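You operate a simulated robot arm through the tools that you are given. There is no shell and no other tool.

You run a simulated robot arm. Do the job below in one go: nothing can be reset, and whatever is moved stays where it is left.

## Task
Fit the grey spout to the small red can and tip water into the pail till it shows full.
Fine: open the can's grey knob for the pour and shut it after; stand the can upright; leave the other spout; spill none.

It is judged by the outcome, as a careful person would: the job done as asked, and still so three seconds after it is handed in. It fails if anything else is knocked over, pushed out of place, dropped, spilled or broken.

## Robot
A 6-joint arm with a two-finger parallel gripper, fixed in place. Base frame: the origin is at the foot of the arm, x ahead of it, y to its left, z up. Lengths are in m, angles in rad, forces in N, time in s.
With the tool pointing down near the work surface it reaches from about 0.1 to 0.58 m from the base axis. Its first joint turns from -1.152 to 1.152 rad. Payload 2.45 kg.
Tool frame: the origin (TCP) lies between the finger pads and is the grasp point; the fingertips stand 0.024 m ahead of it; z points along the fingers, y is the line along which they close. Largest opening 0.068 m; finger width 0.017, thickness 0.01; the body of the gripper, 0.04 by 0.07 m, starts 0.041 m behind the TCP.
Orientation is told as [roll, pitch, yaw] about the base's x, y, z axes, in that order, counted from this pose: with the fingers straight down and closing along the base's y, the tool's x points along the base's -x, its y along +y and its z along -z.

## Interface
- The arm moves only by the tool arm_command. Its arguments are lists of equal length, an entry for each row: "xyz": the shift along the tool's x, y, z in m, a list of three; "rotation": the turn, a rotation vector about the tool's x, y, z in rad, a list of three. In form: {"xyz": [[x, y, z], ...], "rotation": [[wx, wy, wz], ...]}. A call has 1 to 20 rows; each row is the pose to reach, as a shift and turn from the pose commanded when the call began, along the tool's axes at that moment. "fingers" is the closure in counts, from 0 (fully open) to 255 (shut), set as the call begins (left out, the last holds). Rows are played at 5 a second. More than 0.05 m and 0.15 rad between two rows, or a gripper value outside its range, and nothing of the call is played. Where a pose cannot be reached the arm comes as near as it can. A force on the tool above 50 N (or 10 N above the force at the start of the call, whichever is more), or a blocked arm, ends the call early, and 0.2 s more pass. Each finger travels about 0.108 m/s and halts on what it meets, pressing with about 36 N; the grip force reading is that of the motor and also rises with nothing between the fingers. The clock runs only during rows and for 0.2 s after the last one: add rows that repeat a pose to give the fingers time. It gives the time, the measured TCP pose, the force on the tool (base axes), the opening and the grip force at its end, in the units of the frame above (readings bear some noise), with the torque about the TCP (base axes, N m) and any sound that the robot's microphone picked up, and new pictures: "pictures" is both (left out), scene, wrist or none.
- Cameras (640 x 400 px; columns grow to the right, rows downward): "scene" is fixed at [0.1524, 0.4168, 1.4418]; the picture's right is [-0.82, -0.58, 0.00], its down [-0.46, 0.64, -0.62] and it looks along [0.36, -0.50, -0.79] (base axes); focal length 338 px, centre (320, 200). "wrist" rides on the gripper at [0.084, 0.011, -0.075] in the tool frame; the picture's right is [-0.13, 0.99, 0.00], its down [-0.60, -0.08, -0.79] and it looks along [-0.79, -0.10, 0.61] (tool axes); focal length 251 px, centre (320, 200). There is no depth. A picture from a camera that has moved, and an enlarged one, comes with that camera's place and axes in the base frame and with its lens.
- inspect(camera, box): a new picture of the part [left, top, right, bottom] of that camera's present view, enlarged. No time passes.
- job_done(): hands the job in; it is judged then, once.

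Places have to be worked out from the pictures, the camera data and where the tool is seen. Open the gripper and draw the arm clear of the work before you hand the job in, unless the task says otherwise.

The tools are called after "Call:" by a JSON object that holds its "op" and its "data". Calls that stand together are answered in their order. arm_command: Moves the arm, as the interface text tells. Its arguments: {"type":"object","properties":{"xyz":{"type":"array"},"rotation":{"type":"array"},"fingers":{"type":"number"},"pictures":{"type":"string","enum":["both","scene","wrist","none"]}},"required":["xyz","rotation"]} The other tools are called the same way: inspect (camera, box) takes an enlarged picture of a part of a camera's view; job_done () hands the job in.

At the start:

```text
time: 0.0
position: [0.3108, -0.2505, 0.8698]
ee_rot: [-0.001, 0.0, 0.0]
force: [0.1, 0.1, 0.0]
ft_torque: [-0.01, -0.01, 0.0]
opening: 0.068
finger_force: 0.2
```

scene: 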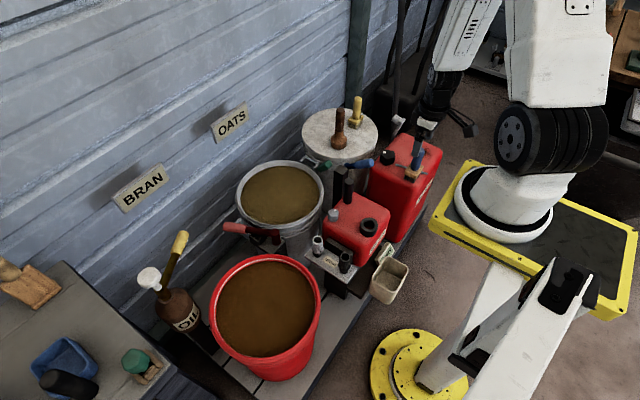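
wrist: 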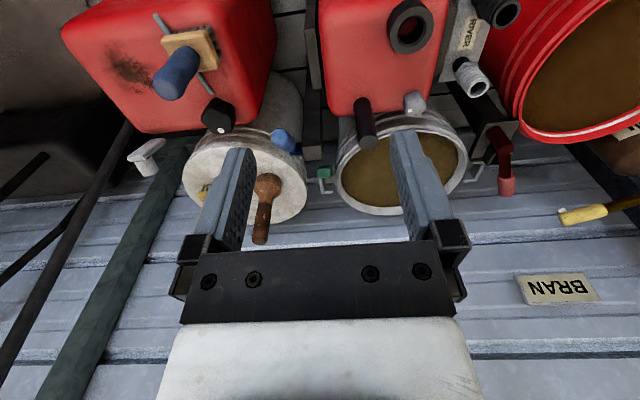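

I start by taking enlarged views of the work area to identify the can, spouts, pail and knob.

Call:
{"op": "inspect", "data": {"camera": "scene", "box": [290, 100, 450, 200]}}

Call:
{"op": "inspect", "data": {"camera": "scene", "box": [290, 180, 450, 310]}}

Call:
{"op": "inspect", "data": {"camera": "wrist", "box": [300, 0, 540, 150]}}

Call:
{"op": "inspect", "data": {"camera": "wrist", "box": [60, 0, 320, 240]}}

```text
4.00 times, centred on (370, 150) of scene
camera zoom: at [0.1524, 0.4168, 1.4418], right [-0.82, -0.58, 0.0], down [-0.46, 0.64, -0.62], along [0.36, -0.5, -0.79], focal length 1350 px, centre (120, 400)
```

zoom: 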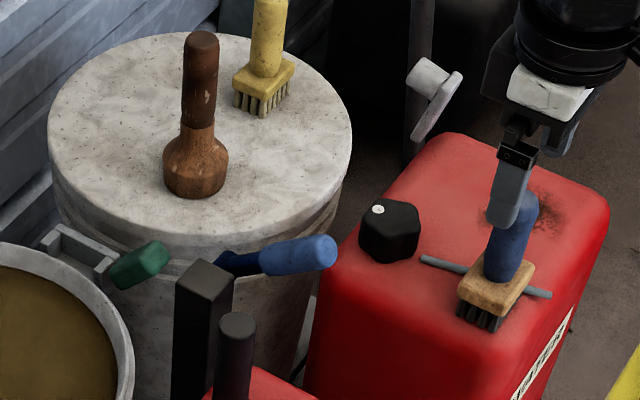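

```text
3.08 times, centred on (370, 245) of scene
camera zoom: at [0.1524, 0.4168, 1.4418], right [-0.82, -0.58, 0.0], down [-0.46, 0.64, -0.62], along [0.36, -0.5, -0.79], focal length 1039 px, centre (166, 62)
```

zoom: 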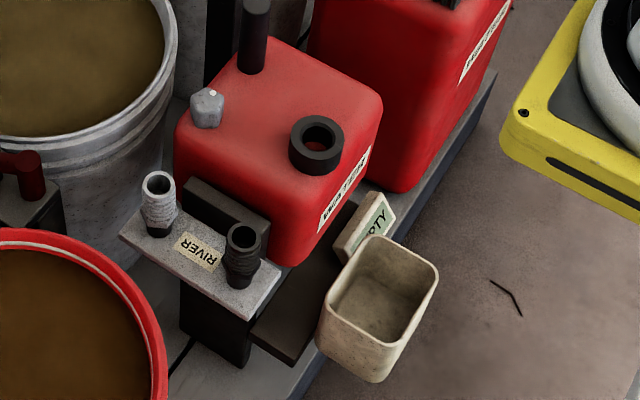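

```text
2.67 times, centred on (420, 75) of wrist
camera zoom: at [0.2269, -0.2399, 0.9456], right [0.13, 0.99, 0.0], down [0.6, -0.08, 0.79], along [0.79, -0.1, -0.61], focal length 670 px, centre (53, 533)
```

zoom: 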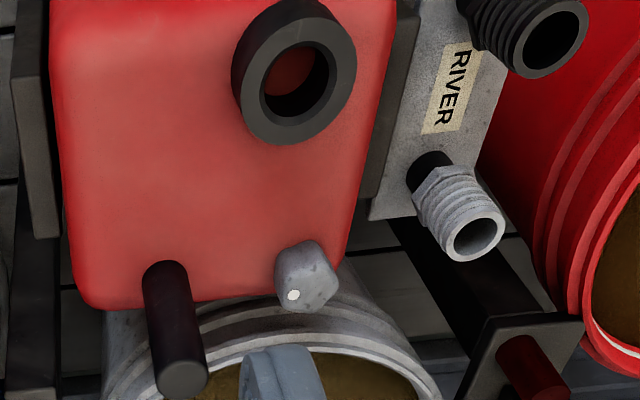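

```text
1.67 times, centred on (190, 120) of wrist
camera zoom: at [0.2269, -0.2399, 0.9456], right [0.13, 0.99, 0.0], down [0.6, -0.08, 0.79], along [0.79, -0.1, -0.61], focal length 419 px, centre (537, 333)
```

zoom: 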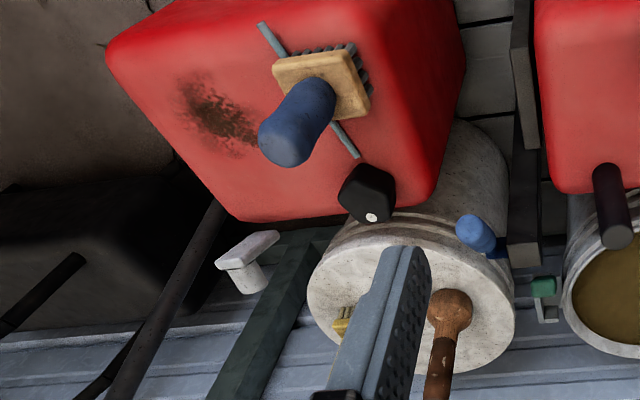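

The spout shelf shows the grey spout at about (0.47,-0.01,0.56) and the black one at (0.37,-0.01,0.56); the can's mouth is near (0.37,-0.14,0.58), its grey knob near (0.48,-0.11,0.57), and its handle post top near (0.48,-0.20,0.647). I move the arm back and tilt the wrist to look down at the pail and can from another angle.

Call:
{"op": "arm_command", "data": {"xyz": [[0.015, 0.025, 0], [0.03, 0.05, 0], [0.045, 0.075, 0], [0.06, 0.1, 0]], "rotation": [[0, 0.1, 0], [0, 0.2, 0], [0, 0.3, 0], [0, 0.4, 0]]}}

```text
time: 1.0
position: [0.251, -0.152, 0.8704]
ee_rot: [-0.002, 0.403, -0.001]
force: [-0.6, -0.6, 0.1]
ft_torque: [0.01, -0.02, 0.04]
opening: 0.0678
finger_force: 0.1
camera wrist: at [0.2018, -0.1416, 0.9719], right [0.12, 0.99, -0.05], down [0.87, -0.08, 0.49], along [0.49, -0.1, -0.87], focal length 251 px, centre (320, 200)
```

scene: 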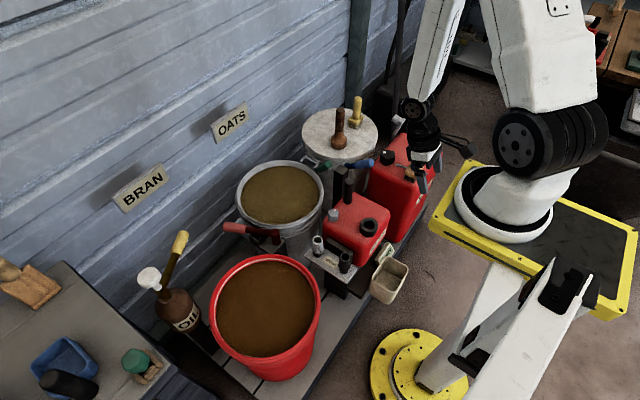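
wrist: 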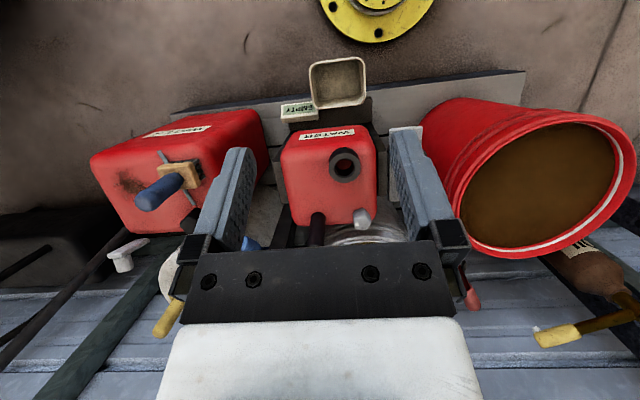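

The pail is now visible beside the can, with its "EMPTY" tag. I take enlarged views of it, the can and the spouts.

Call:
{"op": "inspect", "data": {"camera": "wrist", "box": [240, 30, 440, 155]}}

Call:
{"op": "inspect", "data": {"camera": "wrist", "box": [260, 110, 420, 260]}}

Call:
{"op": "inspect", "data": {"camera": "scene", "box": [290, 220, 430, 310]}}

Call:
{"op": "inspect", "data": {"camera": "scene", "box": [320, 150, 420, 260]}}

```text
3.20 times, centred on (340, 92) of wrist
camera zoom: at [0.2018, -0.1416, 0.9719], right [0.12, 0.99, -0.05], down [0.87, -0.08, 0.49], along [0.49, -0.1, -0.87], focal length 805 px, centre (256, 544)
```

zoom: 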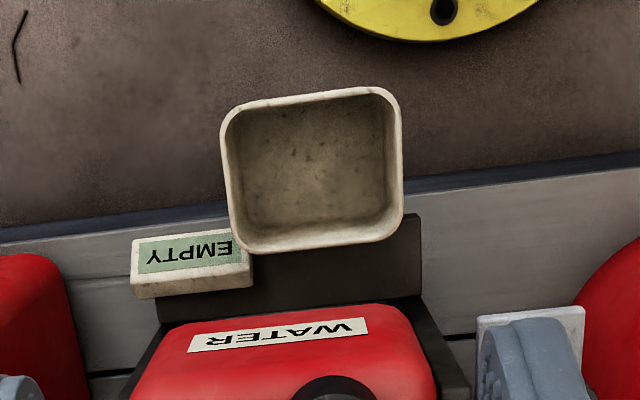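

```text
2.67 times, centred on (340, 185) of wrist
camera zoom: at [0.2018, -0.1416, 0.9719], right [0.12, 0.99, -0.05], down [0.87, -0.08, 0.49], along [0.49, -0.1, -0.87], focal length 670 px, centre (267, 240)
```

zoom: 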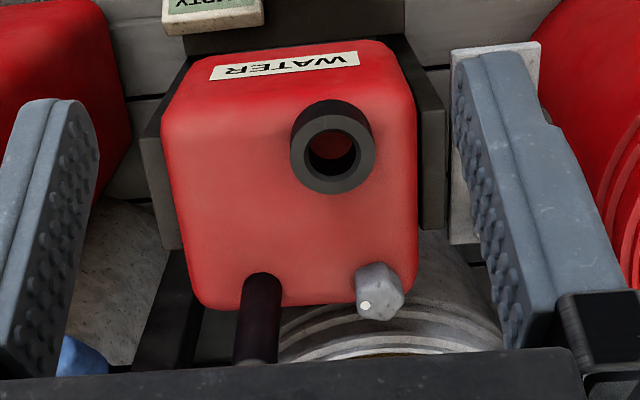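

```text
4.44 times, centred on (360, 265) of scene
camera zoom: at [0.1524, 0.4168, 1.4418], right [-0.82, -0.58, 0.0], down [-0.46, 0.64, -0.62], along [0.36, -0.5, -0.79], focal length 1500 px, centre (142, -89)
```

zoom: 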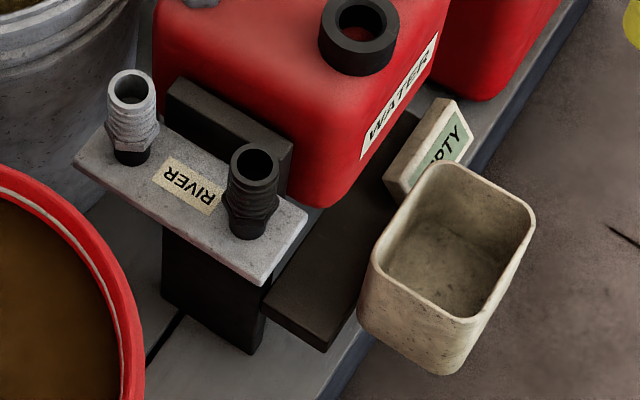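

```text
3.64 times, centred on (370, 205) of scene
camera zoom: at [0.1524, 0.4168, 1.4418], right [-0.82, -0.58, 0.0], down [-0.46, 0.64, -0.62], along [0.36, -0.5, -0.79], focal length 1227 px, centre (138, 182)
```

zoom: 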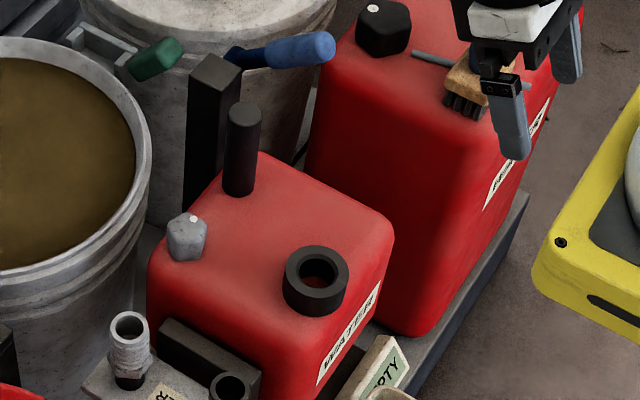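

The pail rim works out at about (0.254,-0.136,0.384), straight in front of the can mouth, and the can stands at about z 0.43. I level the wrist and move above the grey spout for a close look before grasping.

Call:
{"op": "arm_command", "data": {"xyz": [[-0.0336, 0.0175, 0.0089], [-0.0672, 0.035, 0.0178], [-0.1008, 0.0525, 0.0266], [-0.1344, 0.07, 0.0355], [-0.168, 0.0875, 0.0444], [-0.2016, 0.105, 0.0533], [-0.2352, 0.1225, 0.0621], [-0.2688, 0.14, 0.071]], "rotation": [[0, -0.05, 0], [0, -0.1, 0], [0, -0.15, 0], [0, -0.2, 0], [0, -0.25, 0], [0, -0.3, 0], [0, -0.35, 0], [0, -0.4, 0]]}}

```text
time: 2.8
position: [0.4727, -0.0114, 0.6992]
ee_rot: [-0.001, 0.001, 0.001]
force: [-0.6, -0.2, -1.0]
ft_torque: [0.03, 0.0, -0.01]
opening: 0.0681
finger_force: 0.0
camera wrist: at [0.3874, -0.0012, 0.775], right [0.13, 0.99, 0.0], down [0.6, -0.08, 0.79], along [0.79, -0.1, -0.61], focal length 251 px, centre (320, 200)
```

scene: 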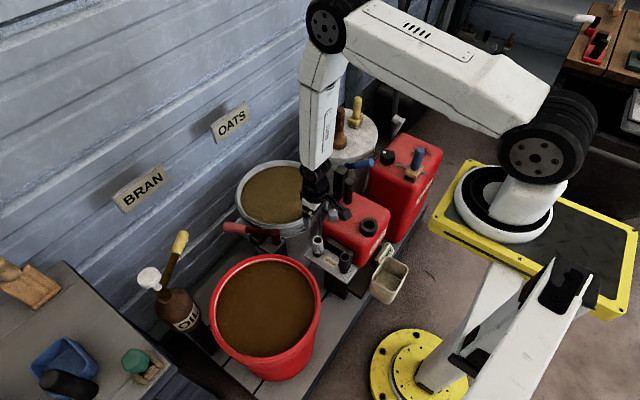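
wrist: 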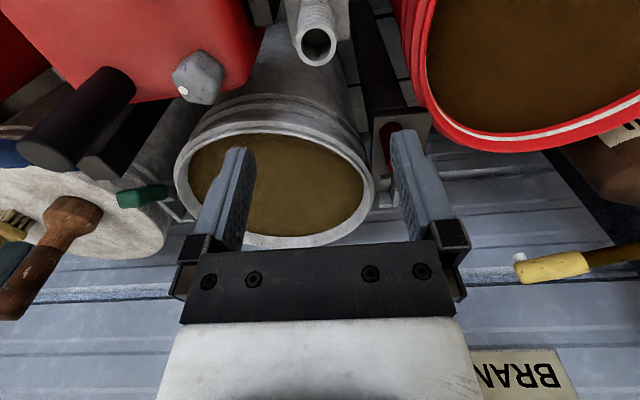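

The spout lies directly below the gripper, near (0.470,-0.013). I zoom in to see its shape, and also the knob mark.

Call:
{"op": "inspect", "data": {"camera": "wrist", "box": [260, 0, 380, 75]}}

Call:
{"op": "inspect", "data": {"camera": "wrist", "box": [140, 30, 260, 105]}}

Call:
{"op": "inspect", "data": {"camera": "scene", "box": [290, 215, 370, 285]}}

```text
5.33 times, centred on (320, 38) of wrist
camera zoom: at [0.3874, -0.0012, 0.775], right [0.13, 0.99, 0.0], down [0.6, -0.08, 0.79], along [0.79, -0.1, -0.61], focal length 1341 px, centre (320, 1067)
```

zoom: 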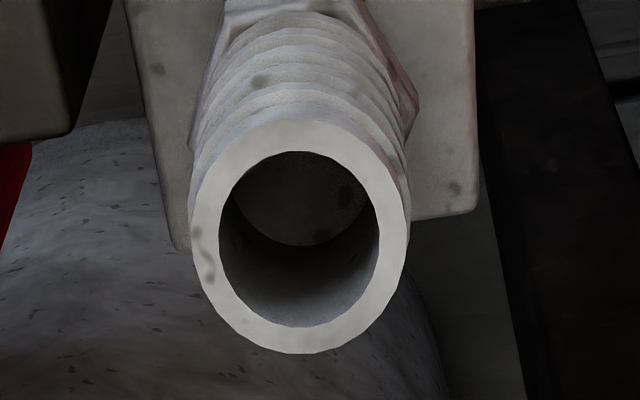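

```text
5.33 times, centred on (200, 68) of wrist
camera zoom: at [0.3874, -0.0012, 0.775], right [0.13, 0.99, 0.0], down [0.6, -0.08, 0.79], along [0.79, -0.1, -0.61], focal length 1341 px, centre (960, 907)
```

zoom: 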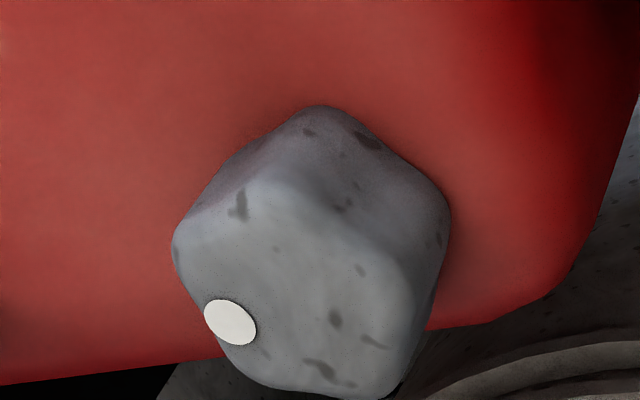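

```text
5.71 times, centred on (330, 250) of scene
camera zoom: at [0.1524, 0.4168, 1.4418], right [-0.82, -0.58, 0.0], down [-0.46, 0.64, -0.62], along [0.36, -0.5, -0.79], focal length 1929 px, centre (263, -86)
```

zoom: 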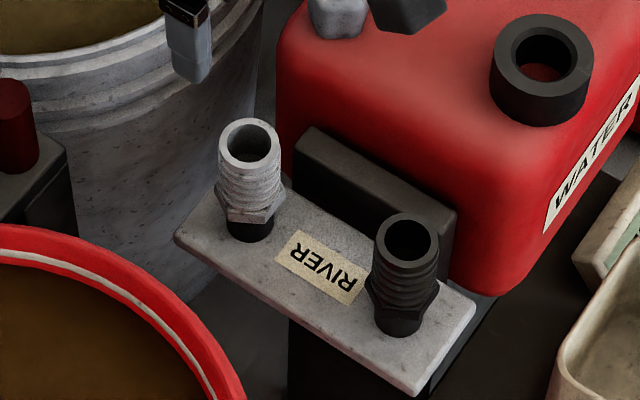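

The spout is a barbed tube about 32 mm across with a hex flange and a narrower black stem below; the knob's white dot points toward -y (shut, I assume). I descend to just above the spout to check the alignment.

Call:
{"op": "arm_command", "data": {"xyz": [[0.001, -0.0005, 0.03], [0.002, -0.001, 0.06], [0.0025, -0.001, 0.09], [0.0025, -0.001, 0.099]], "rotation": [[0, 0, 0], [0, 0, 0], [0, 0, 0], [0, 0, 0]], "fingers": 0}}

```text
time: 3.8
position: [0.4693, -0.0114, 0.5989]
ee_rot: [-0.001, 0.0, 0.001]
force: [1.0, 1.3, -0.3]
ft_torque: [0.0, 0.0, 0.02]
opening: 0.0679
finger_force: 0.1
camera wrist: at [0.3857, -0.002, 0.6751], right [0.13, 0.99, 0.0], down [0.6, -0.08, 0.79], along [0.79, -0.1, -0.61], focal length 251 px, centre (320, 200)
```

scene: 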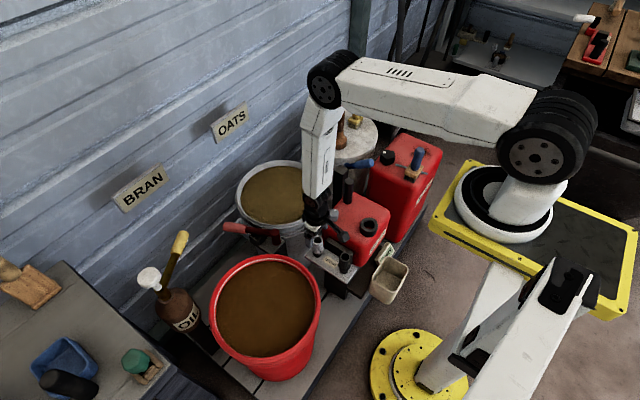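
wrist: 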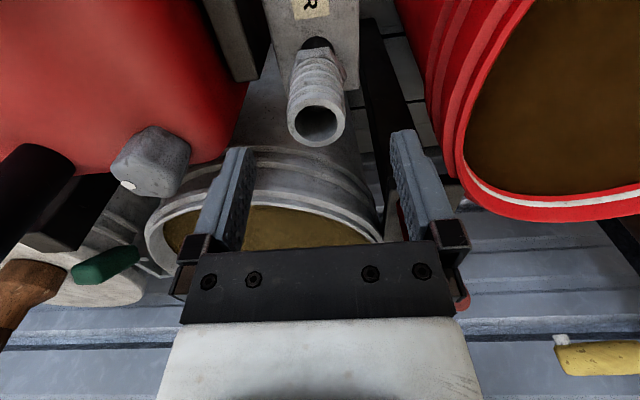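

I zoom in on the spout between the fingers to refine the lateral alignment.

Call:
{"op": "inspect", "data": {"camera": "wrist", "box": [240, 20, 400, 160]}}

Call:
{"op": "inspect", "data": {"camera": "wrist", "box": [90, 110, 210, 210]}}

Call:
{"op": "inspect", "data": {"camera": "scene", "box": [295, 190, 365, 260]}}

```text
2.86 times, centred on (320, 90) of wrist
camera zoom: at [0.3857, -0.002, 0.6751], right [0.13, 0.99, 0.0], down [0.6, -0.08, 0.79], along [0.79, -0.1, -0.61], focal length 718 px, centre (320, 514)
```

zoom: 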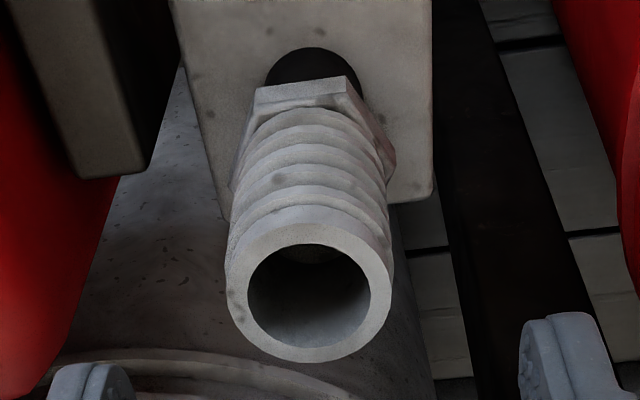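

```text
4.00 times, centred on (150, 160) of wrist
camera zoom: at [0.3857, -0.002, 0.6751], right [0.13, 0.99, 0.0], down [0.6, -0.08, 0.79], along [0.79, -0.1, -0.61], focal length 1006 px, centre (1000, 360)
```

zoom: 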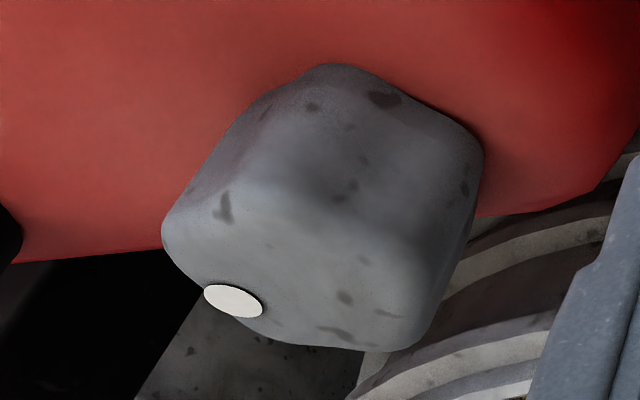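

```text
5.71 times, centred on (330, 225) of scene
camera zoom: at [0.1524, 0.4168, 1.4418], right [-0.82, -0.58, 0.0], down [-0.46, 0.64, -0.62], along [0.36, -0.5, -0.79], focal length 1929 px, centre (263, 57)
```

zoom: 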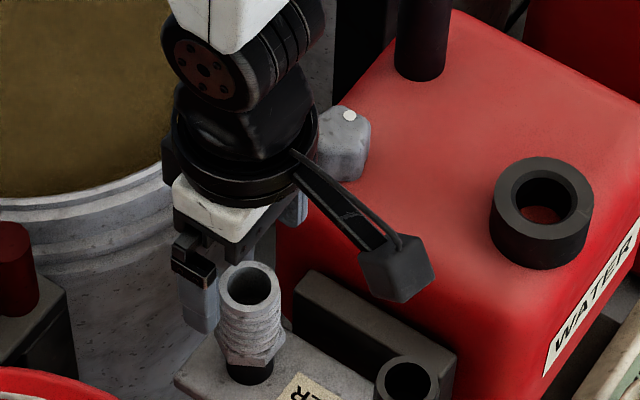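

The spout axis works out at about (0.469,-0.015), top at z 0.558. I shift 3.5 mm in -y and lower so the fingertips end just above the hex flange.

Call:
{"op": "arm_command", "data": {"xyz": [[0, -0.0035, 0.01], [0, -0.0035, 0.03], [0, -0.0035, 0.05], [0, -0.0035, 0.066]], "rotation": [[0, 0, 0], [0, 0, 0], [0, 0, 0], [0, 0, 0]], "fingers": 0}}

```text
time: 4.8
position: [0.468, -0.016, 0.5348]
ee_rot: [0.0, 0.0, 0.0]
force: [-0.5, -0.4, -1.0]
ft_torque: [0.0, 0.0, 0.0]
opening: 0.0677
finger_force: 0.0
camera wrist: at [0.3835, -0.0045, 0.6106], right [0.13, 0.99, 0.0], down [0.6, -0.08, 0.79], along [0.79, -0.1, -0.61], focal length 251 px, centre (320, 200)
```

scene: 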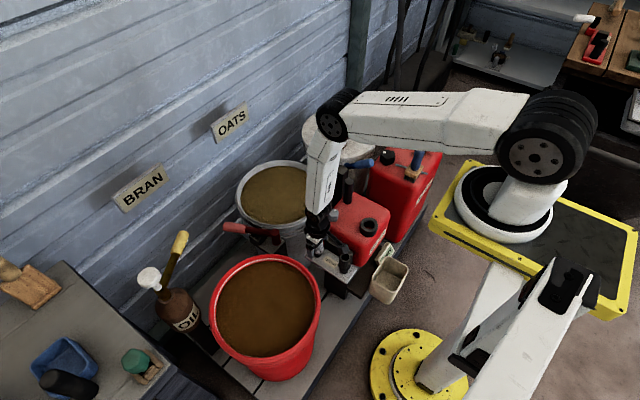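
wrist: 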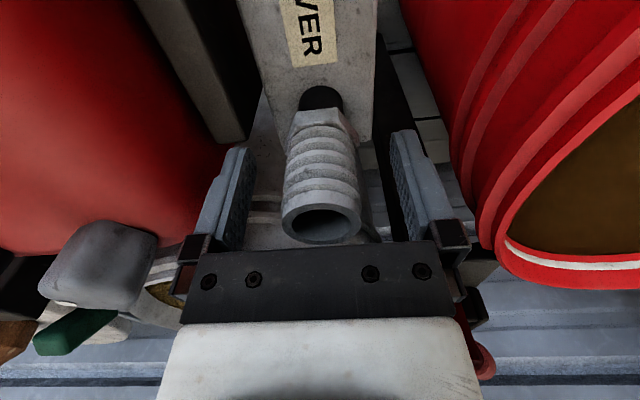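

The spout is centred between the fingers with no contact force, so I close the gripper on it.

Call:
{"op": "arm_command", "data": {"xyz": [[0, 0, 0], [0, 0, 0], [0, 0, 0], [0, 0, 0]], "rotation": [[0, 0, 0], [0, 0, 0], [0, 0, 0], [0, 0, 0]], "fingers": 255, "pictures": "wrist"}}

```text
time: 5.8
position: [0.468, -0.0159, 0.5359]
ee_rot: [0.001, 0.001, -0.001]
force: [-0.6, 0.3, -0.5]
ft_torque: [0.0, -0.01, 0.01]
opening: 0.0332
finger_force: 35.7
camera wrist: at [0.3834, -0.0045, 0.6108], right [0.13, 0.99, 0.0], down [0.6, -0.08, 0.79], along [0.79, -0.1, -0.61], focal length 251 px, centre (320, 200)
```

wrist: 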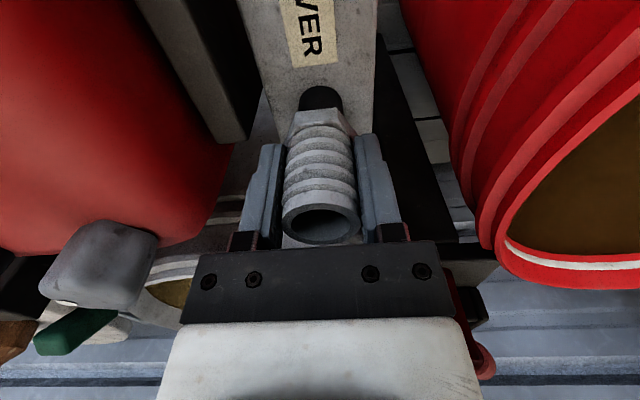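

The fingers hold the spout at a 33 mm opening with no side force. I lift it straight up slowly and check what comes with it.

Call:
{"op": "arm_command", "data": {"xyz": [[0, 0, -0.005], [0, 0, -0.012], [0, 0, -0.025], [0, 0, -0.045], [0, 0, -0.07], [0, 0, -0.1], [0, 0, -0.14], [0, 0, -0.165]], "rotation": [[0, 0, 0], [0, 0, 0], [0, 0, 0], [0, 0, 0], [0, 0, 0], [0, 0, 0], [0, 0, 0], [0, 0, 0]], "fingers": 255}}

```text
time: 7.6
position: [0.4677, -0.0149, 0.7005]
ee_rot: [0.0, -0.001, 0.0]
force: [-0.2, 0.2, -1.6]
ft_torque: [-0.03, 0.0, 0.0]
opening: 0.0332
finger_force: 35.7
camera wrist: at [0.3838, -0.0037, 0.7763], right [0.13, 0.99, 0.0], down [0.6, -0.08, 0.79], along [0.79, -0.1, -0.61], focal length 251 px, centre (320, 200)
```

scene: 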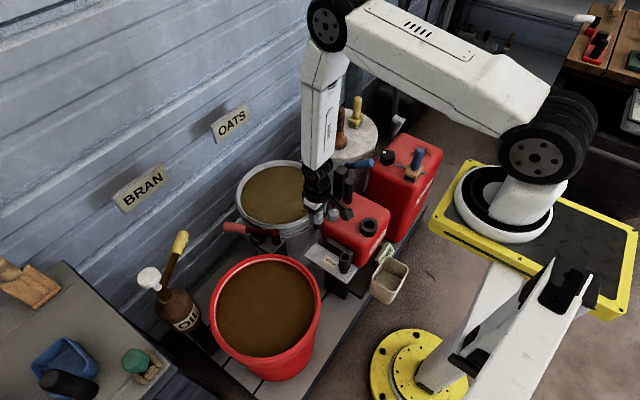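
wrist: 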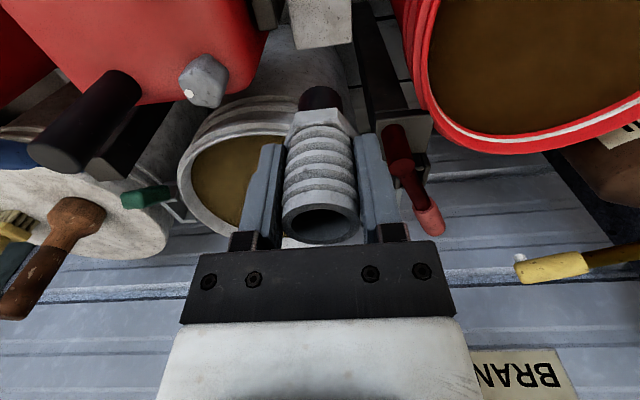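

The black stem came along with the spout, so the stem is the part that enters the mouth. I carry the spout at this height over to the mouth, estimated at (0.3645,-0.1385), ring top z about 0.582.

Call:
{"op": "arm_command", "data": {"xyz": [[0.0207, -0.0247, 0], [0.0414, -0.0494, 0], [0.0621, -0.0741, 0], [0.0828, -0.0988, 0], [0.1035, -0.1235, 0], [0.1035, -0.1235, 0]], "rotation": [[0, 0, 0], [0, 0, 0], [0, 0, 0], [0, 0, 0], [0, 0, 0], [0, 0, 0]], "fingers": 255}}

Call:
{"op": "inspect", "data": {"camera": "wrist", "box": [240, 0, 400, 140]}}

Call:
{"op": "inspect", "data": {"camera": "scene", "box": [320, 170, 420, 250]}}

```text
time: 9.0
position: [0.3639, -0.1382, 0.7003]
ee_rot: [0.001, 0.0, 0.0]
force: [-0.4, 0.8, -1.0]
ft_torque: [0.04, -0.03, -0.03]
opening: 0.0332
finger_force: 36.3
camera wrist: at [0.2797, -0.1271, 0.7752], right [0.13, 0.99, 0.0], down [0.6, -0.08, 0.79], along [0.79, -0.1, -0.61], focal length 251 px, centre (320, 200)
```

scene: 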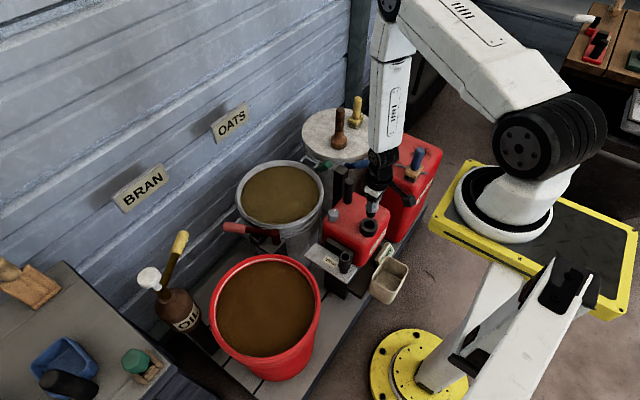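
wrist: 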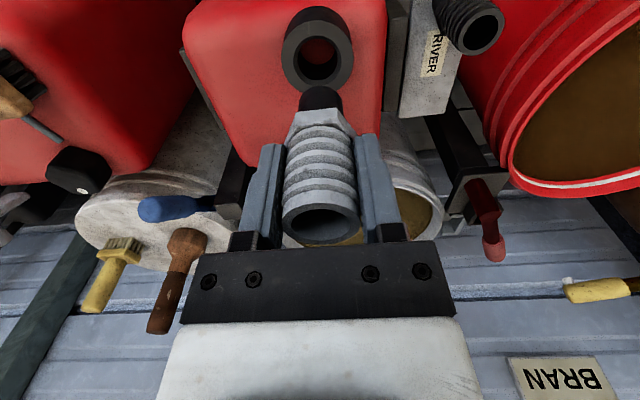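

```text
2.86 times, centred on (320, 70) of wrist
camera zoom: at [0.2797, -0.1271, 0.7752], right [0.13, 0.99, 0.0], down [0.6, -0.08, 0.79], along [0.79, -0.1, -0.61], focal length 718 px, centre (320, 571)
```

zoom: 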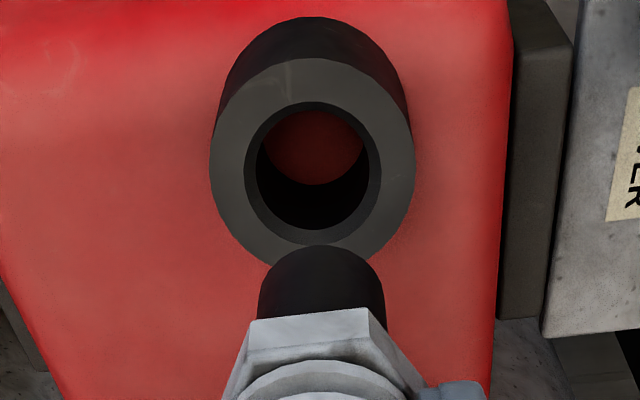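

```text
5.00 times, centred on (370, 210) of scene
camera zoom: at [0.1524, 0.4167, 1.4418], right [-0.82, -0.58, 0.0], down [-0.46, 0.64, -0.62], along [0.36, -0.5, -0.79], focal length 1688 px, centre (70, 150)
```

zoom: 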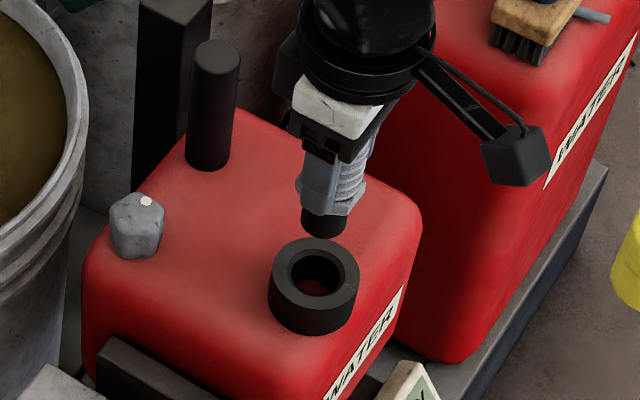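

The views show a 29 mm hole with a chamfer and a 27 mm stem, with the mouth centred at about (0.3625,-0.1397). I shift slightly (-1 mm x, -2 mm y) and lower until the stem is just above the ring to compare them.

Call:
{"op": "arm_command", "data": {"xyz": [[0.0005, -0.001, 0.012], [0.001, -0.002, 0.025], [0.001, -0.002, 0.04], [0.001, -0.002, 0.04]], "rotation": [[0, 0, 0], [0, 0, 0], [0, 0, 0], [0, 0, 0]], "fingers": 255}}

Call:
{"op": "inspect", "data": {"camera": "wrist", "box": [240, 40, 400, 160]}}

Call:
{"op": "inspect", "data": {"camera": "scene", "box": [340, 190, 400, 240]}}

```text
time: 10.0
position: [0.363, -0.1402, 0.6595]
ee_rot: [0.0, 0.001, -0.001]
force: [-0.1, 0.1, -1.4]
ft_torque: [-0.01, -0.01, -0.01]
opening: 0.0331
finger_force: 36.1
camera wrist: at [0.2788, -0.1287, 0.7351], right [0.13, 0.99, 0.0], down [0.6, -0.08, 0.79], along [0.79, -0.1, -0.61], focal length 251 px, centre (320, 200)
```

scene: 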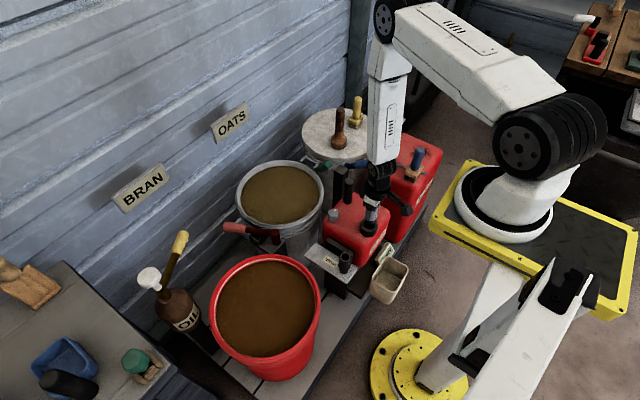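
wrist: 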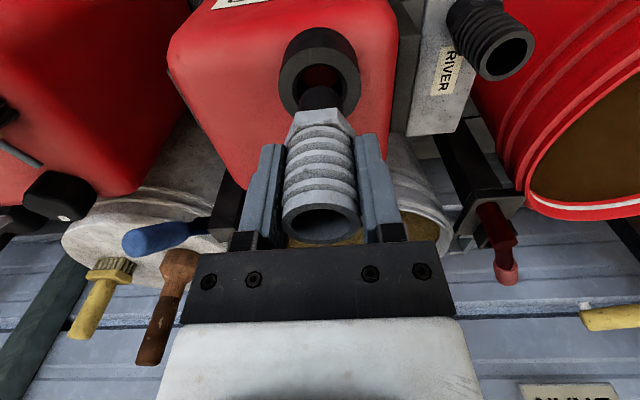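

```text
3.33 times, centred on (320, 100) of wrist
camera zoom: at [0.2788, -0.1287, 0.7351], right [0.13, 0.99, 0.0], down [0.6, -0.08, 0.79], along [0.79, -0.1, -0.61], focal length 838 px, centre (320, 533)
```

zoom: 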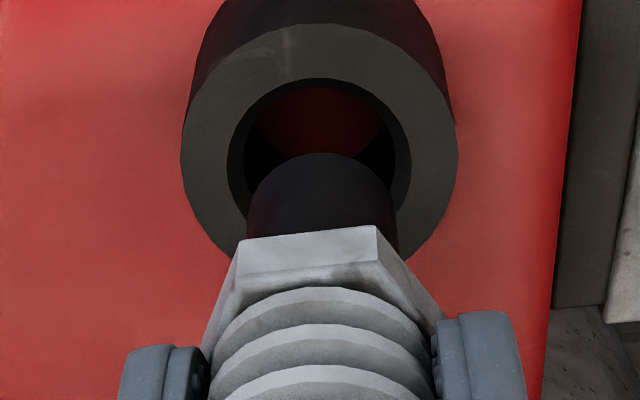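

```text
8.00 times, centred on (370, 215) of scene
camera zoom: at [0.1524, 0.4168, 1.4418], right [-0.82, -0.58, 0.0], down [-0.46, 0.64, -0.62], along [0.36, -0.5, -0.79], focal length 2700 px, centre (-80, 80)
```

zoom: 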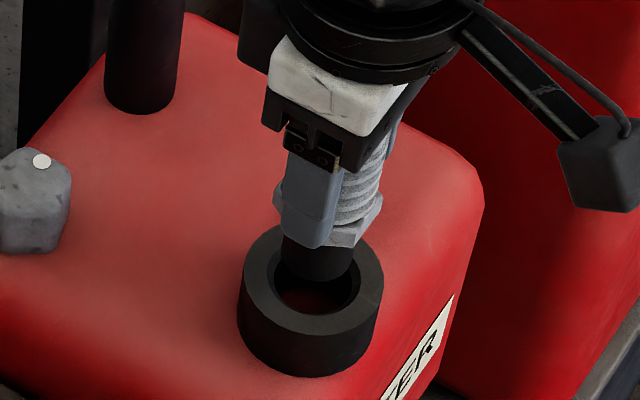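

Both views show the stem centred over the hole within about 1 mm and roughly 17 mm above the ring. I lower it gently in small steps into the mouth while watching the force.

Call:
{"op": "arm_command", "data": {"xyz": [[0, 0, 0.005], [0, 0, 0.01], [0, 0, 0.014], [0, 0, 0.018], [0, 0, 0.022], [0, 0, 0.022]], "rotation": [[0, 0, 0], [0, 0, 0], [0, 0, 0], [0, 0, 0], [0, 0, 0], [0, 0, 0]], "fingers": 255}}

Call:
{"op": "inspect", "data": {"camera": "wrist", "box": [240, 40, 400, 160]}}

Call:
{"op": "inspect", "data": {"camera": "scene", "box": [340, 190, 400, 240]}}

```text
time: 11.4
position: [0.3634, -0.1407, 0.6374]
ee_rot: [0.001, 0.0, 0.0]
force: [-0.2, -0.2, -1.5]
ft_torque: [0.01, 0.02, 0.03]
opening: 0.033
finger_force: 35.8
camera wrist: at [0.2789, -0.1298, 0.7129], right [0.13, 0.99, 0.0], down [0.6, -0.08, 0.79], along [0.79, -0.1, -0.61], focal length 251 px, centre (320, 200)
```

scene: 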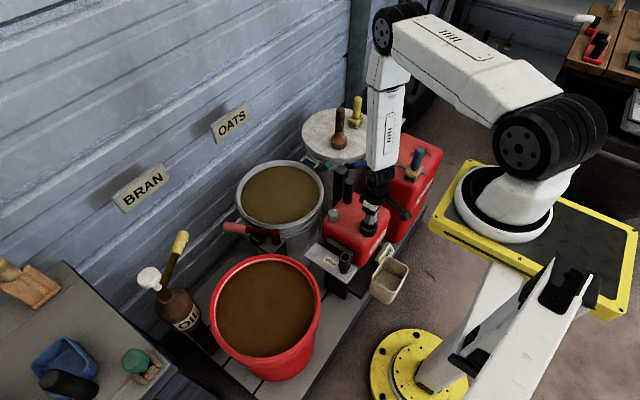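
wrist: 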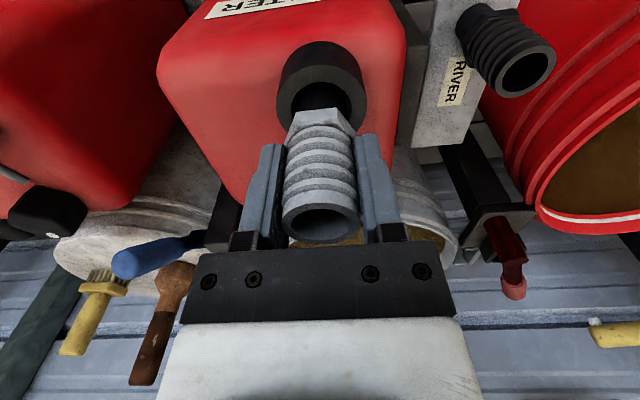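

```text
3.33 times, centred on (320, 100) of wrist
camera zoom: at [0.2789, -0.1298, 0.7129], right [0.13, 0.99, 0.0], down [0.6, -0.08, 0.79], along [0.79, -0.1, -0.61], focal length 838 px, centre (320, 533)
```

zoom: 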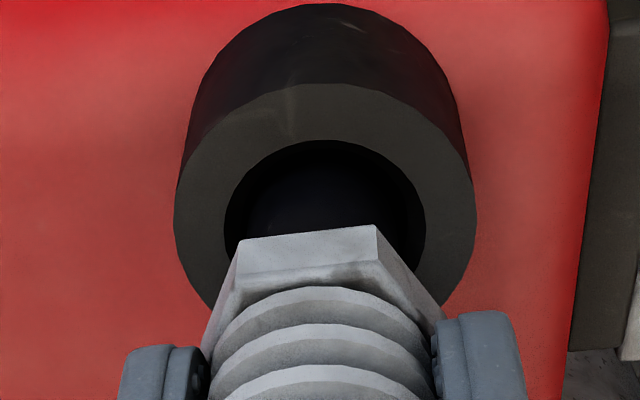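

```text
8.00 times, centred on (370, 215) of scene
camera zoom: at [0.1524, 0.4168, 1.4418], right [-0.82, -0.58, 0.0], down [-0.46, 0.64, -0.62], along [0.36, -0.5, -0.79], focal length 2700 px, centre (-80, 80)
```

zoom: 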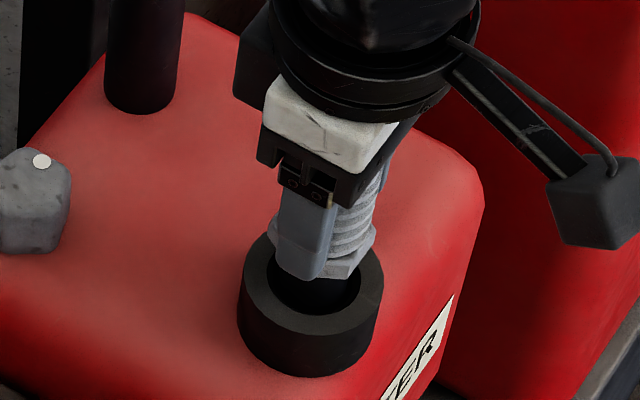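

No contact force yet and the stem is entering the hole; the ring sits 0.5 mm to the +y side. I continue down with a tiny correction.

Call:
{"op": "arm_command", "data": {"xyz": [[0, 0.0005, 0.003], [0, 0.0005, 0.006], [0, 0.0005, 0.009], [0, 0.0005, 0.009]], "rotation": [[0, 0, 0], [0, 0, 0], [0, 0, 0], [0, 0, 0]], "fingers": 255, "pictures": "wrist"}}

Call:
{"op": "inspect", "data": {"camera": "scene", "box": [340, 190, 400, 240]}}

```text
time: 12.4
position: [0.3643, -0.1413, 0.6285]
ee_rot: [0.0, -0.002, -0.001]
force: [0.4, 0.5, -1.3]
ft_torque: [-0.04, -0.01, -0.03]
opening: 0.0332
finger_force: 35.8
camera wrist: at [0.2792, -0.1296, 0.7042], right [0.13, 0.99, 0.0], down [0.6, -0.08, 0.79], along [0.79, -0.1, -0.61], focal length 251 px, centre (320, 200)
```

wrist: 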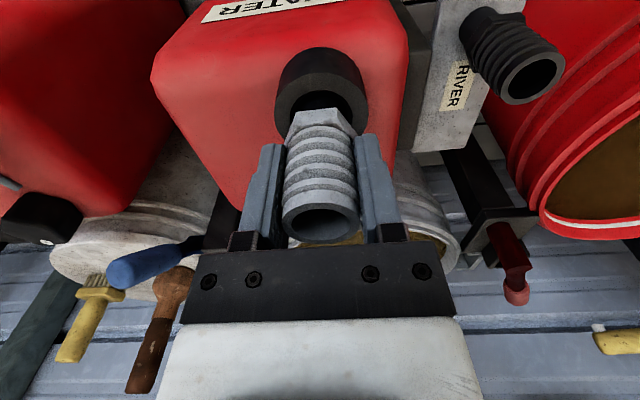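

```text
8.00 times, centred on (370, 215) of scene
camera zoom: at [0.1524, 0.4168, 1.4418], right [-0.82, -0.58, 0.0], down [-0.46, 0.64, -0.62], along [0.36, -0.5, -0.79], focal length 2700 px, centre (-80, 80)
```

zoom: 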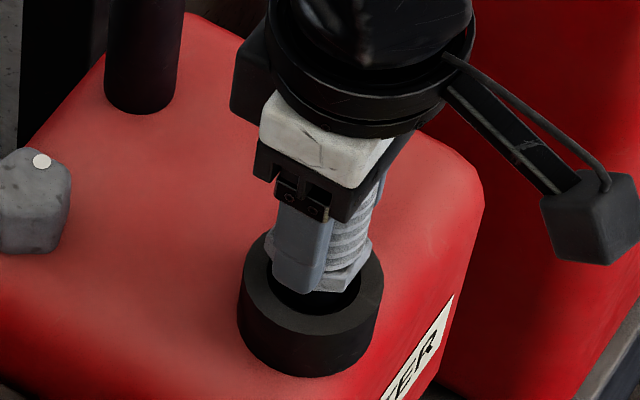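

Still no contact. I zoom more tightly on the joint before continuing.

Call:
{"op": "inspect", "data": {"camera": "wrist", "box": [265, 35, 385, 135]}}

Call:
{"op": "inspect", "data": {"camera": "scene", "box": [350, 200, 390, 240]}}

```text
4.00 times, centred on (325, 85) of wrist
camera zoom: at [0.2792, -0.1296, 0.7042], right [0.13, 0.99, 0.0], down [0.6, -0.08, 0.79], along [0.79, -0.1, -0.61], focal length 1006 px, centre (300, 660)
```

zoom: 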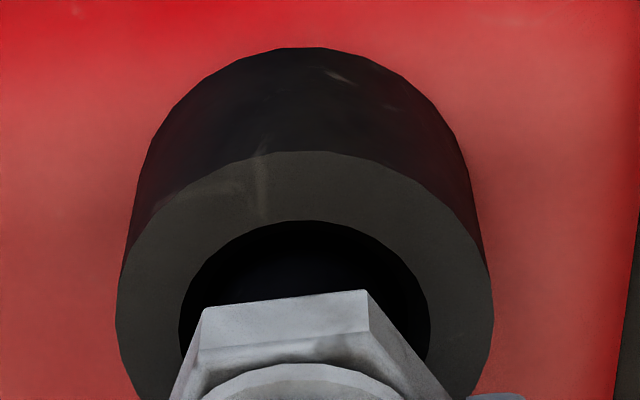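

```text
10.00 times, centred on (370, 220) of scene
camera zoom: at [0.1524, 0.4168, 1.4418], right [-0.82, -0.58, 0.0], down [-0.46, 0.64, -0.62], along [0.36, -0.5, -0.79], focal length 3375 px, centre (-180, 0)
```

zoom: 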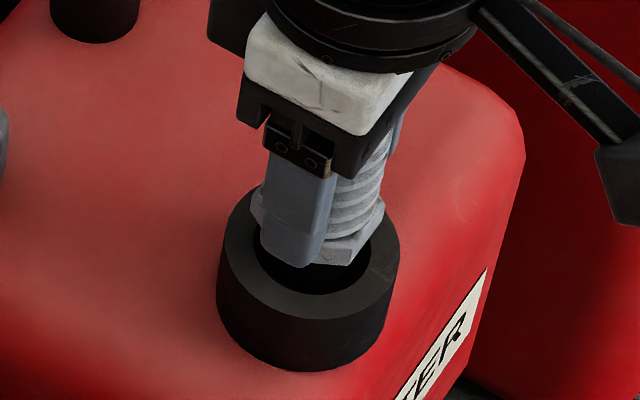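

The stem stays centred inside the hole. I keep lowering in 2 mm steps to seat the flange on the ring.

Call:
{"op": "arm_command", "data": {"xyz": [[0, 0.0005, 0.002], [0, 0.0005, 0.004], [0, 0.0005, 0.006], [0, 0.0005, 0.008], [0, 0.0005, 0.008]], "rotation": [[0, 0, 0], [0, 0, 0], [0, 0, 0], [0, 0, 0], [0, 0, 0]], "fingers": 255, "pictures": "wrist"}}

Call:
{"op": "inspect", "data": {"camera": "scene", "box": [350, 200, 390, 240]}}

```text
time: 13.6
position: [0.3631, -0.1391, 0.6204]
ee_rot: [0.0, 0.0, 0.002]
force: [0.9, -0.3, -1.5]
ft_torque: [0.01, 0.0, 0.01]
opening: 0.0331
finger_force: 35.5
camera wrist: at [0.2797, -0.129, 0.6965], right [0.13, 0.99, 0.0], down [0.6, -0.08, 0.79], along [0.79, -0.1, -0.61], focal length 251 px, centre (320, 200)
```

wrist: 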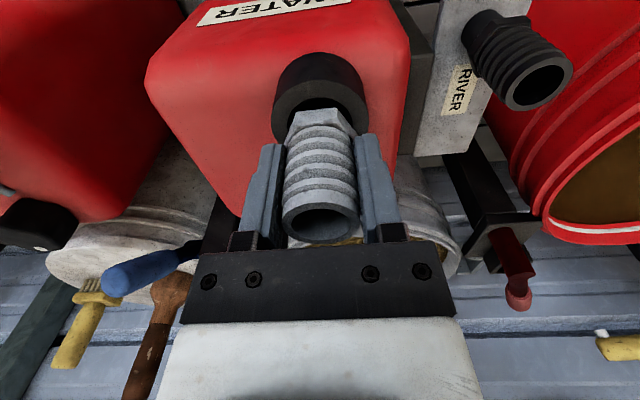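

```text
10.00 times, centred on (370, 220) of scene
camera zoom: at [0.1524, 0.4168, 1.4418], right [-0.82, -0.58, 0.0], down [-0.46, 0.64, -0.62], along [0.36, -0.5, -0.79], focal length 3375 px, centre (-180, 0)
```

zoom: 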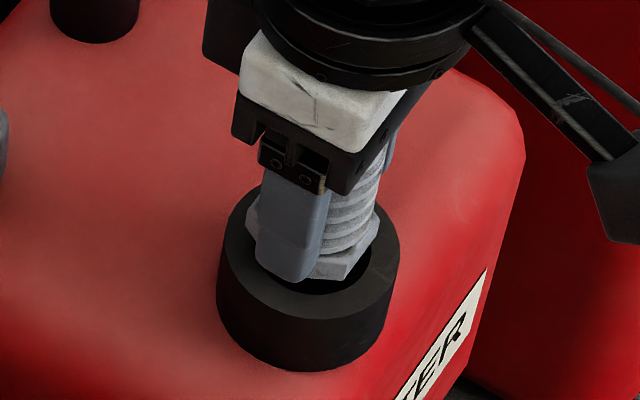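

Still free; the flange looks a few millimetres above the ring. I continue lowering.

Call:
{"op": "arm_command", "data": {"xyz": [[0, 0, 0.002], [0, 0, 0.004], [0, 0, 0.006], [0, 0, 0.006]], "rotation": [[0, 0, 0], [0, 0, 0], [0, 0, 0], [0, 0, 0]], "fingers": 255, "pictures": "wrist"}}

Call:
{"op": "inspect", "data": {"camera": "scene", "box": [350, 200, 390, 240]}}

Call:
{"op": "inspect", "data": {"camera": "wrist", "box": [260, 35, 380, 135]}}

```text
time: 14.6
position: [0.3645, -0.1397, 0.6148]
ee_rot: [0.001, 0.002, -0.001]
force: [-3.6, 2.5, 17.2]
ft_torque: [0.12, -0.22, 0.02]
opening: 0.0332
finger_force: 35.9
camera wrist: at [0.2789, -0.1294, 0.6905], right [0.13, 0.99, 0.0], down [0.6, -0.08, 0.79], along [0.79, -0.1, -0.61], focal length 251 px, centre (320, 200)
```

wrist: 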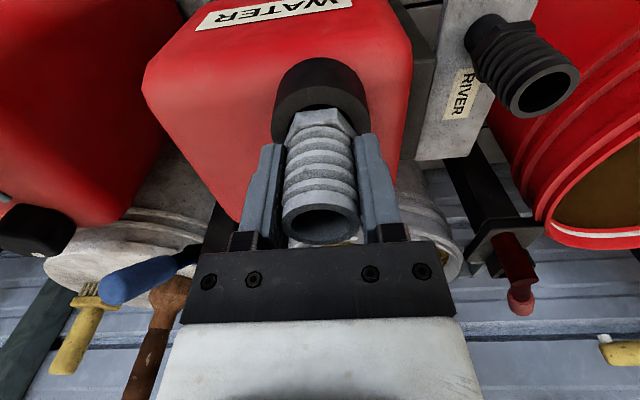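

```text
10.00 times, centred on (370, 220) of scene
camera zoom: at [0.1521, 0.4169, 1.4418], right [-0.82, -0.58, 0.0], down [-0.46, 0.64, -0.62], along [0.36, -0.5, -0.79], focal length 3375 px, centre (-180, 0)
```

zoom: 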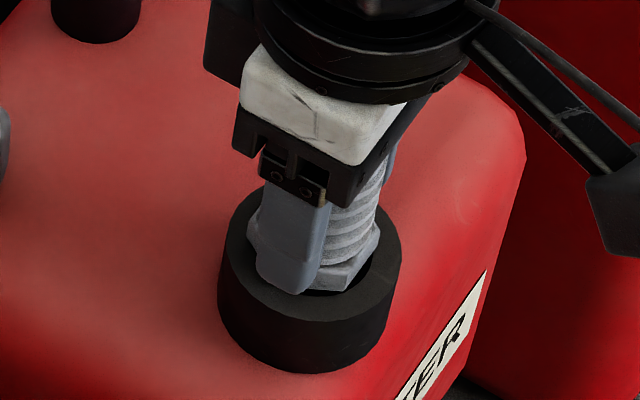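

```text
4.00 times, centred on (320, 85) of wrist
camera zoom: at [0.2789, -0.1294, 0.6905], right [0.13, 0.99, 0.0], down [0.6, -0.08, 0.79], along [0.79, -0.1, -0.61], focal length 1006 px, centre (320, 660)
```

zoom: 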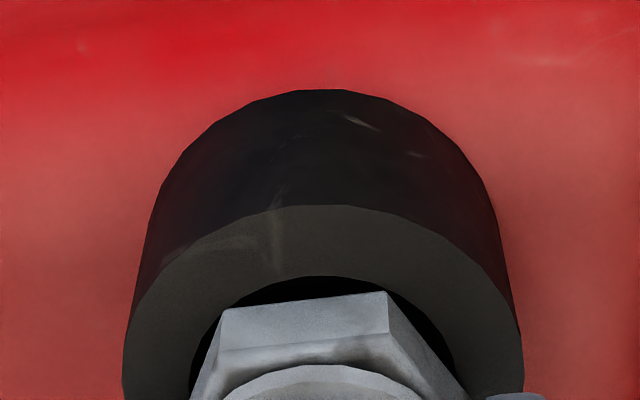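

Contact: 17 N upward at z 0.615, so the flange or stem has met something. I press a little further to see whether it seats with a click or stops hard.

Call:
{"op": "arm_command", "data": {"xyz": [[0.001, 0.0005, 0.001], [0.001, 0.0005, 0.002], [0.001, 0.0005, 0.003], [0.001, 0.0005, 0.003]], "rotation": [[0, 0, 0], [0, 0, 0], [0, 0, 0], [0, 0, 0]], "fingers": 255, "pictures": "wrist"}}

Call:
{"op": "inspect", "data": {"camera": "scene", "box": [350, 200, 390, 240]}}

Call:
{"op": "inspect", "data": {"camera": "wrist", "box": [260, 35, 380, 135]}}

```text
time: 15.6
position: [0.3627, -0.1397, 0.6119]
ee_rot: [0.001, 0.001, 0.001]
force: [-9.0, -10.8, 20.1]
ft_torque: [-0.32, -0.05, -0.15]
opening: 0.0331
finger_force: 35.7
camera wrist: at [0.2781, -0.1288, 0.6875], right [0.13, 0.99, 0.0], down [0.6, -0.08, 0.79], along [0.79, -0.1, -0.61], focal length 251 px, centre (320, 200)
```

wrist: 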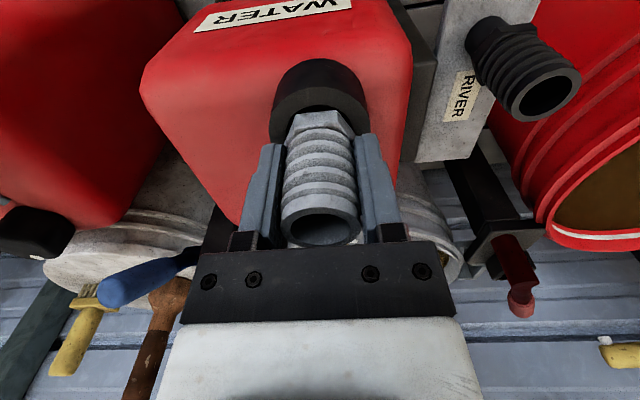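

```text
10.00 times, centred on (370, 220) of scene
camera zoom: at [0.152, 0.4167, 1.4418], right [-0.82, -0.58, 0.0], down [-0.46, 0.64, -0.62], along [0.36, -0.5, -0.79], focal length 3375 px, centre (-180, 0)
```

zoom: 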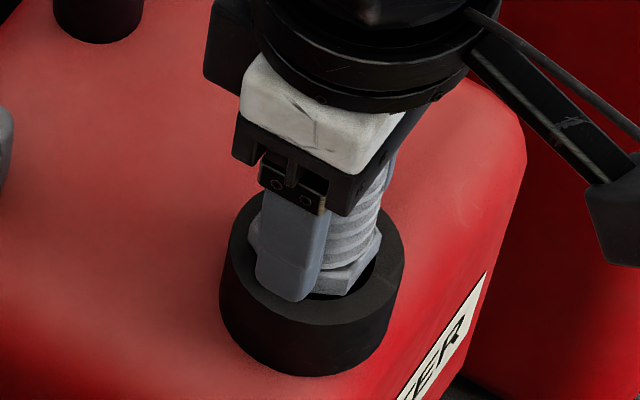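

```text
4.00 times, centred on (320, 85) of wrist
camera zoom: at [0.2781, -0.1288, 0.6875], right [0.13, 0.99, 0.0], down [0.6, -0.08, 0.79], along [0.79, -0.1, -0.61], focal length 1006 px, centre (320, 660)
```

zoom: 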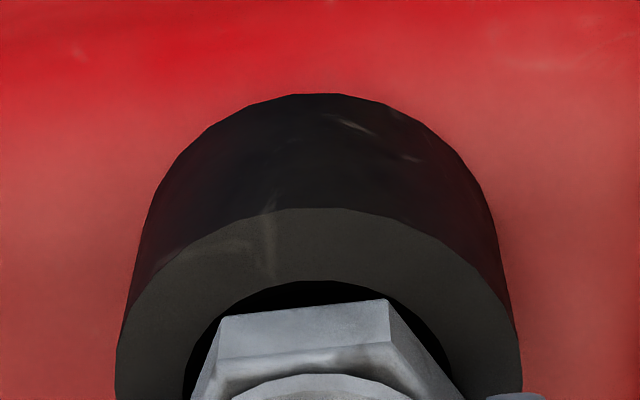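

The gripper slid about 2 mm along the spout at ~20 N with sideways forces of about 10 N, so it is at a stop. I relax the side load slightly and look at the readings before trying a tightening turn.

Call:
{"op": "arm_command", "data": {"xyz": [[0.0004, -0.0004, -0.0005], [0.0007, -0.0008, -0.001], [0.0007, -0.0008, -0.001]], "rotation": [[0, 0, 0], [0, 0, 0], [0, 0, 0]], "fingers": 255, "pictures": "wrist"}}

Call:
{"op": "inspect", "data": {"camera": "scene", "box": [356, 208, 384, 232]}}

```text
time: 16.4
position: [0.3626, -0.1399, 0.6135]
ee_rot: [-0.001, -0.001, 0.0]
force: [0.7, 0.1, -0.3]
ft_torque: [0.0, 0.02, -0.01]
opening: 0.0329
finger_force: 36.4
camera wrist: at [0.2777, -0.1296, 0.689], right [0.13, 0.99, 0.0], down [0.6, -0.08, 0.79], along [0.79, -0.1, -0.61], focal length 251 px, centre (320, 200)
```

wrist: 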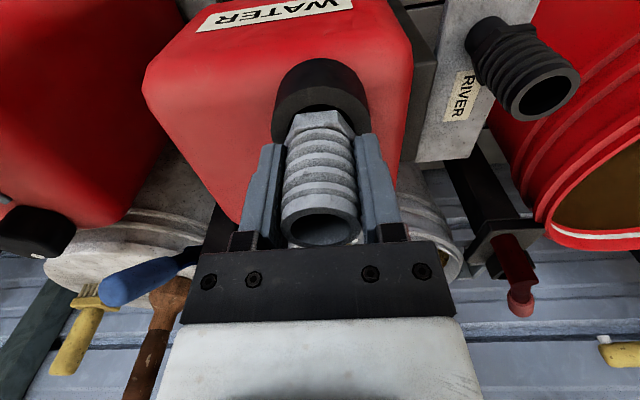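

```text
16.00 times, centred on (370, 220) of scene
camera zoom: at [0.1524, 0.4168, 1.4418], right [-0.82, -0.58, 0.0], down [-0.46, 0.64, -0.62], along [0.36, -0.5, -0.79], focal length 5400 px, centre (-480, -120)
```

zoom: 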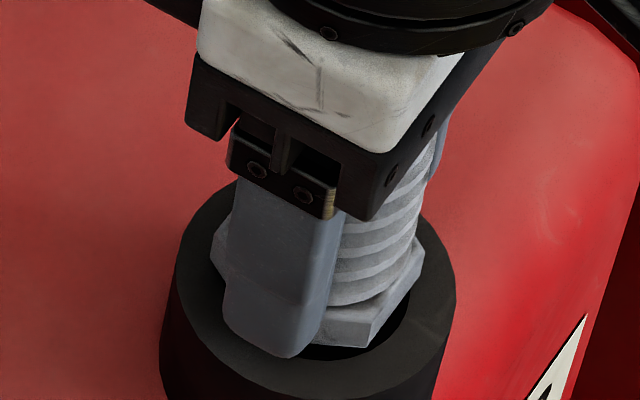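

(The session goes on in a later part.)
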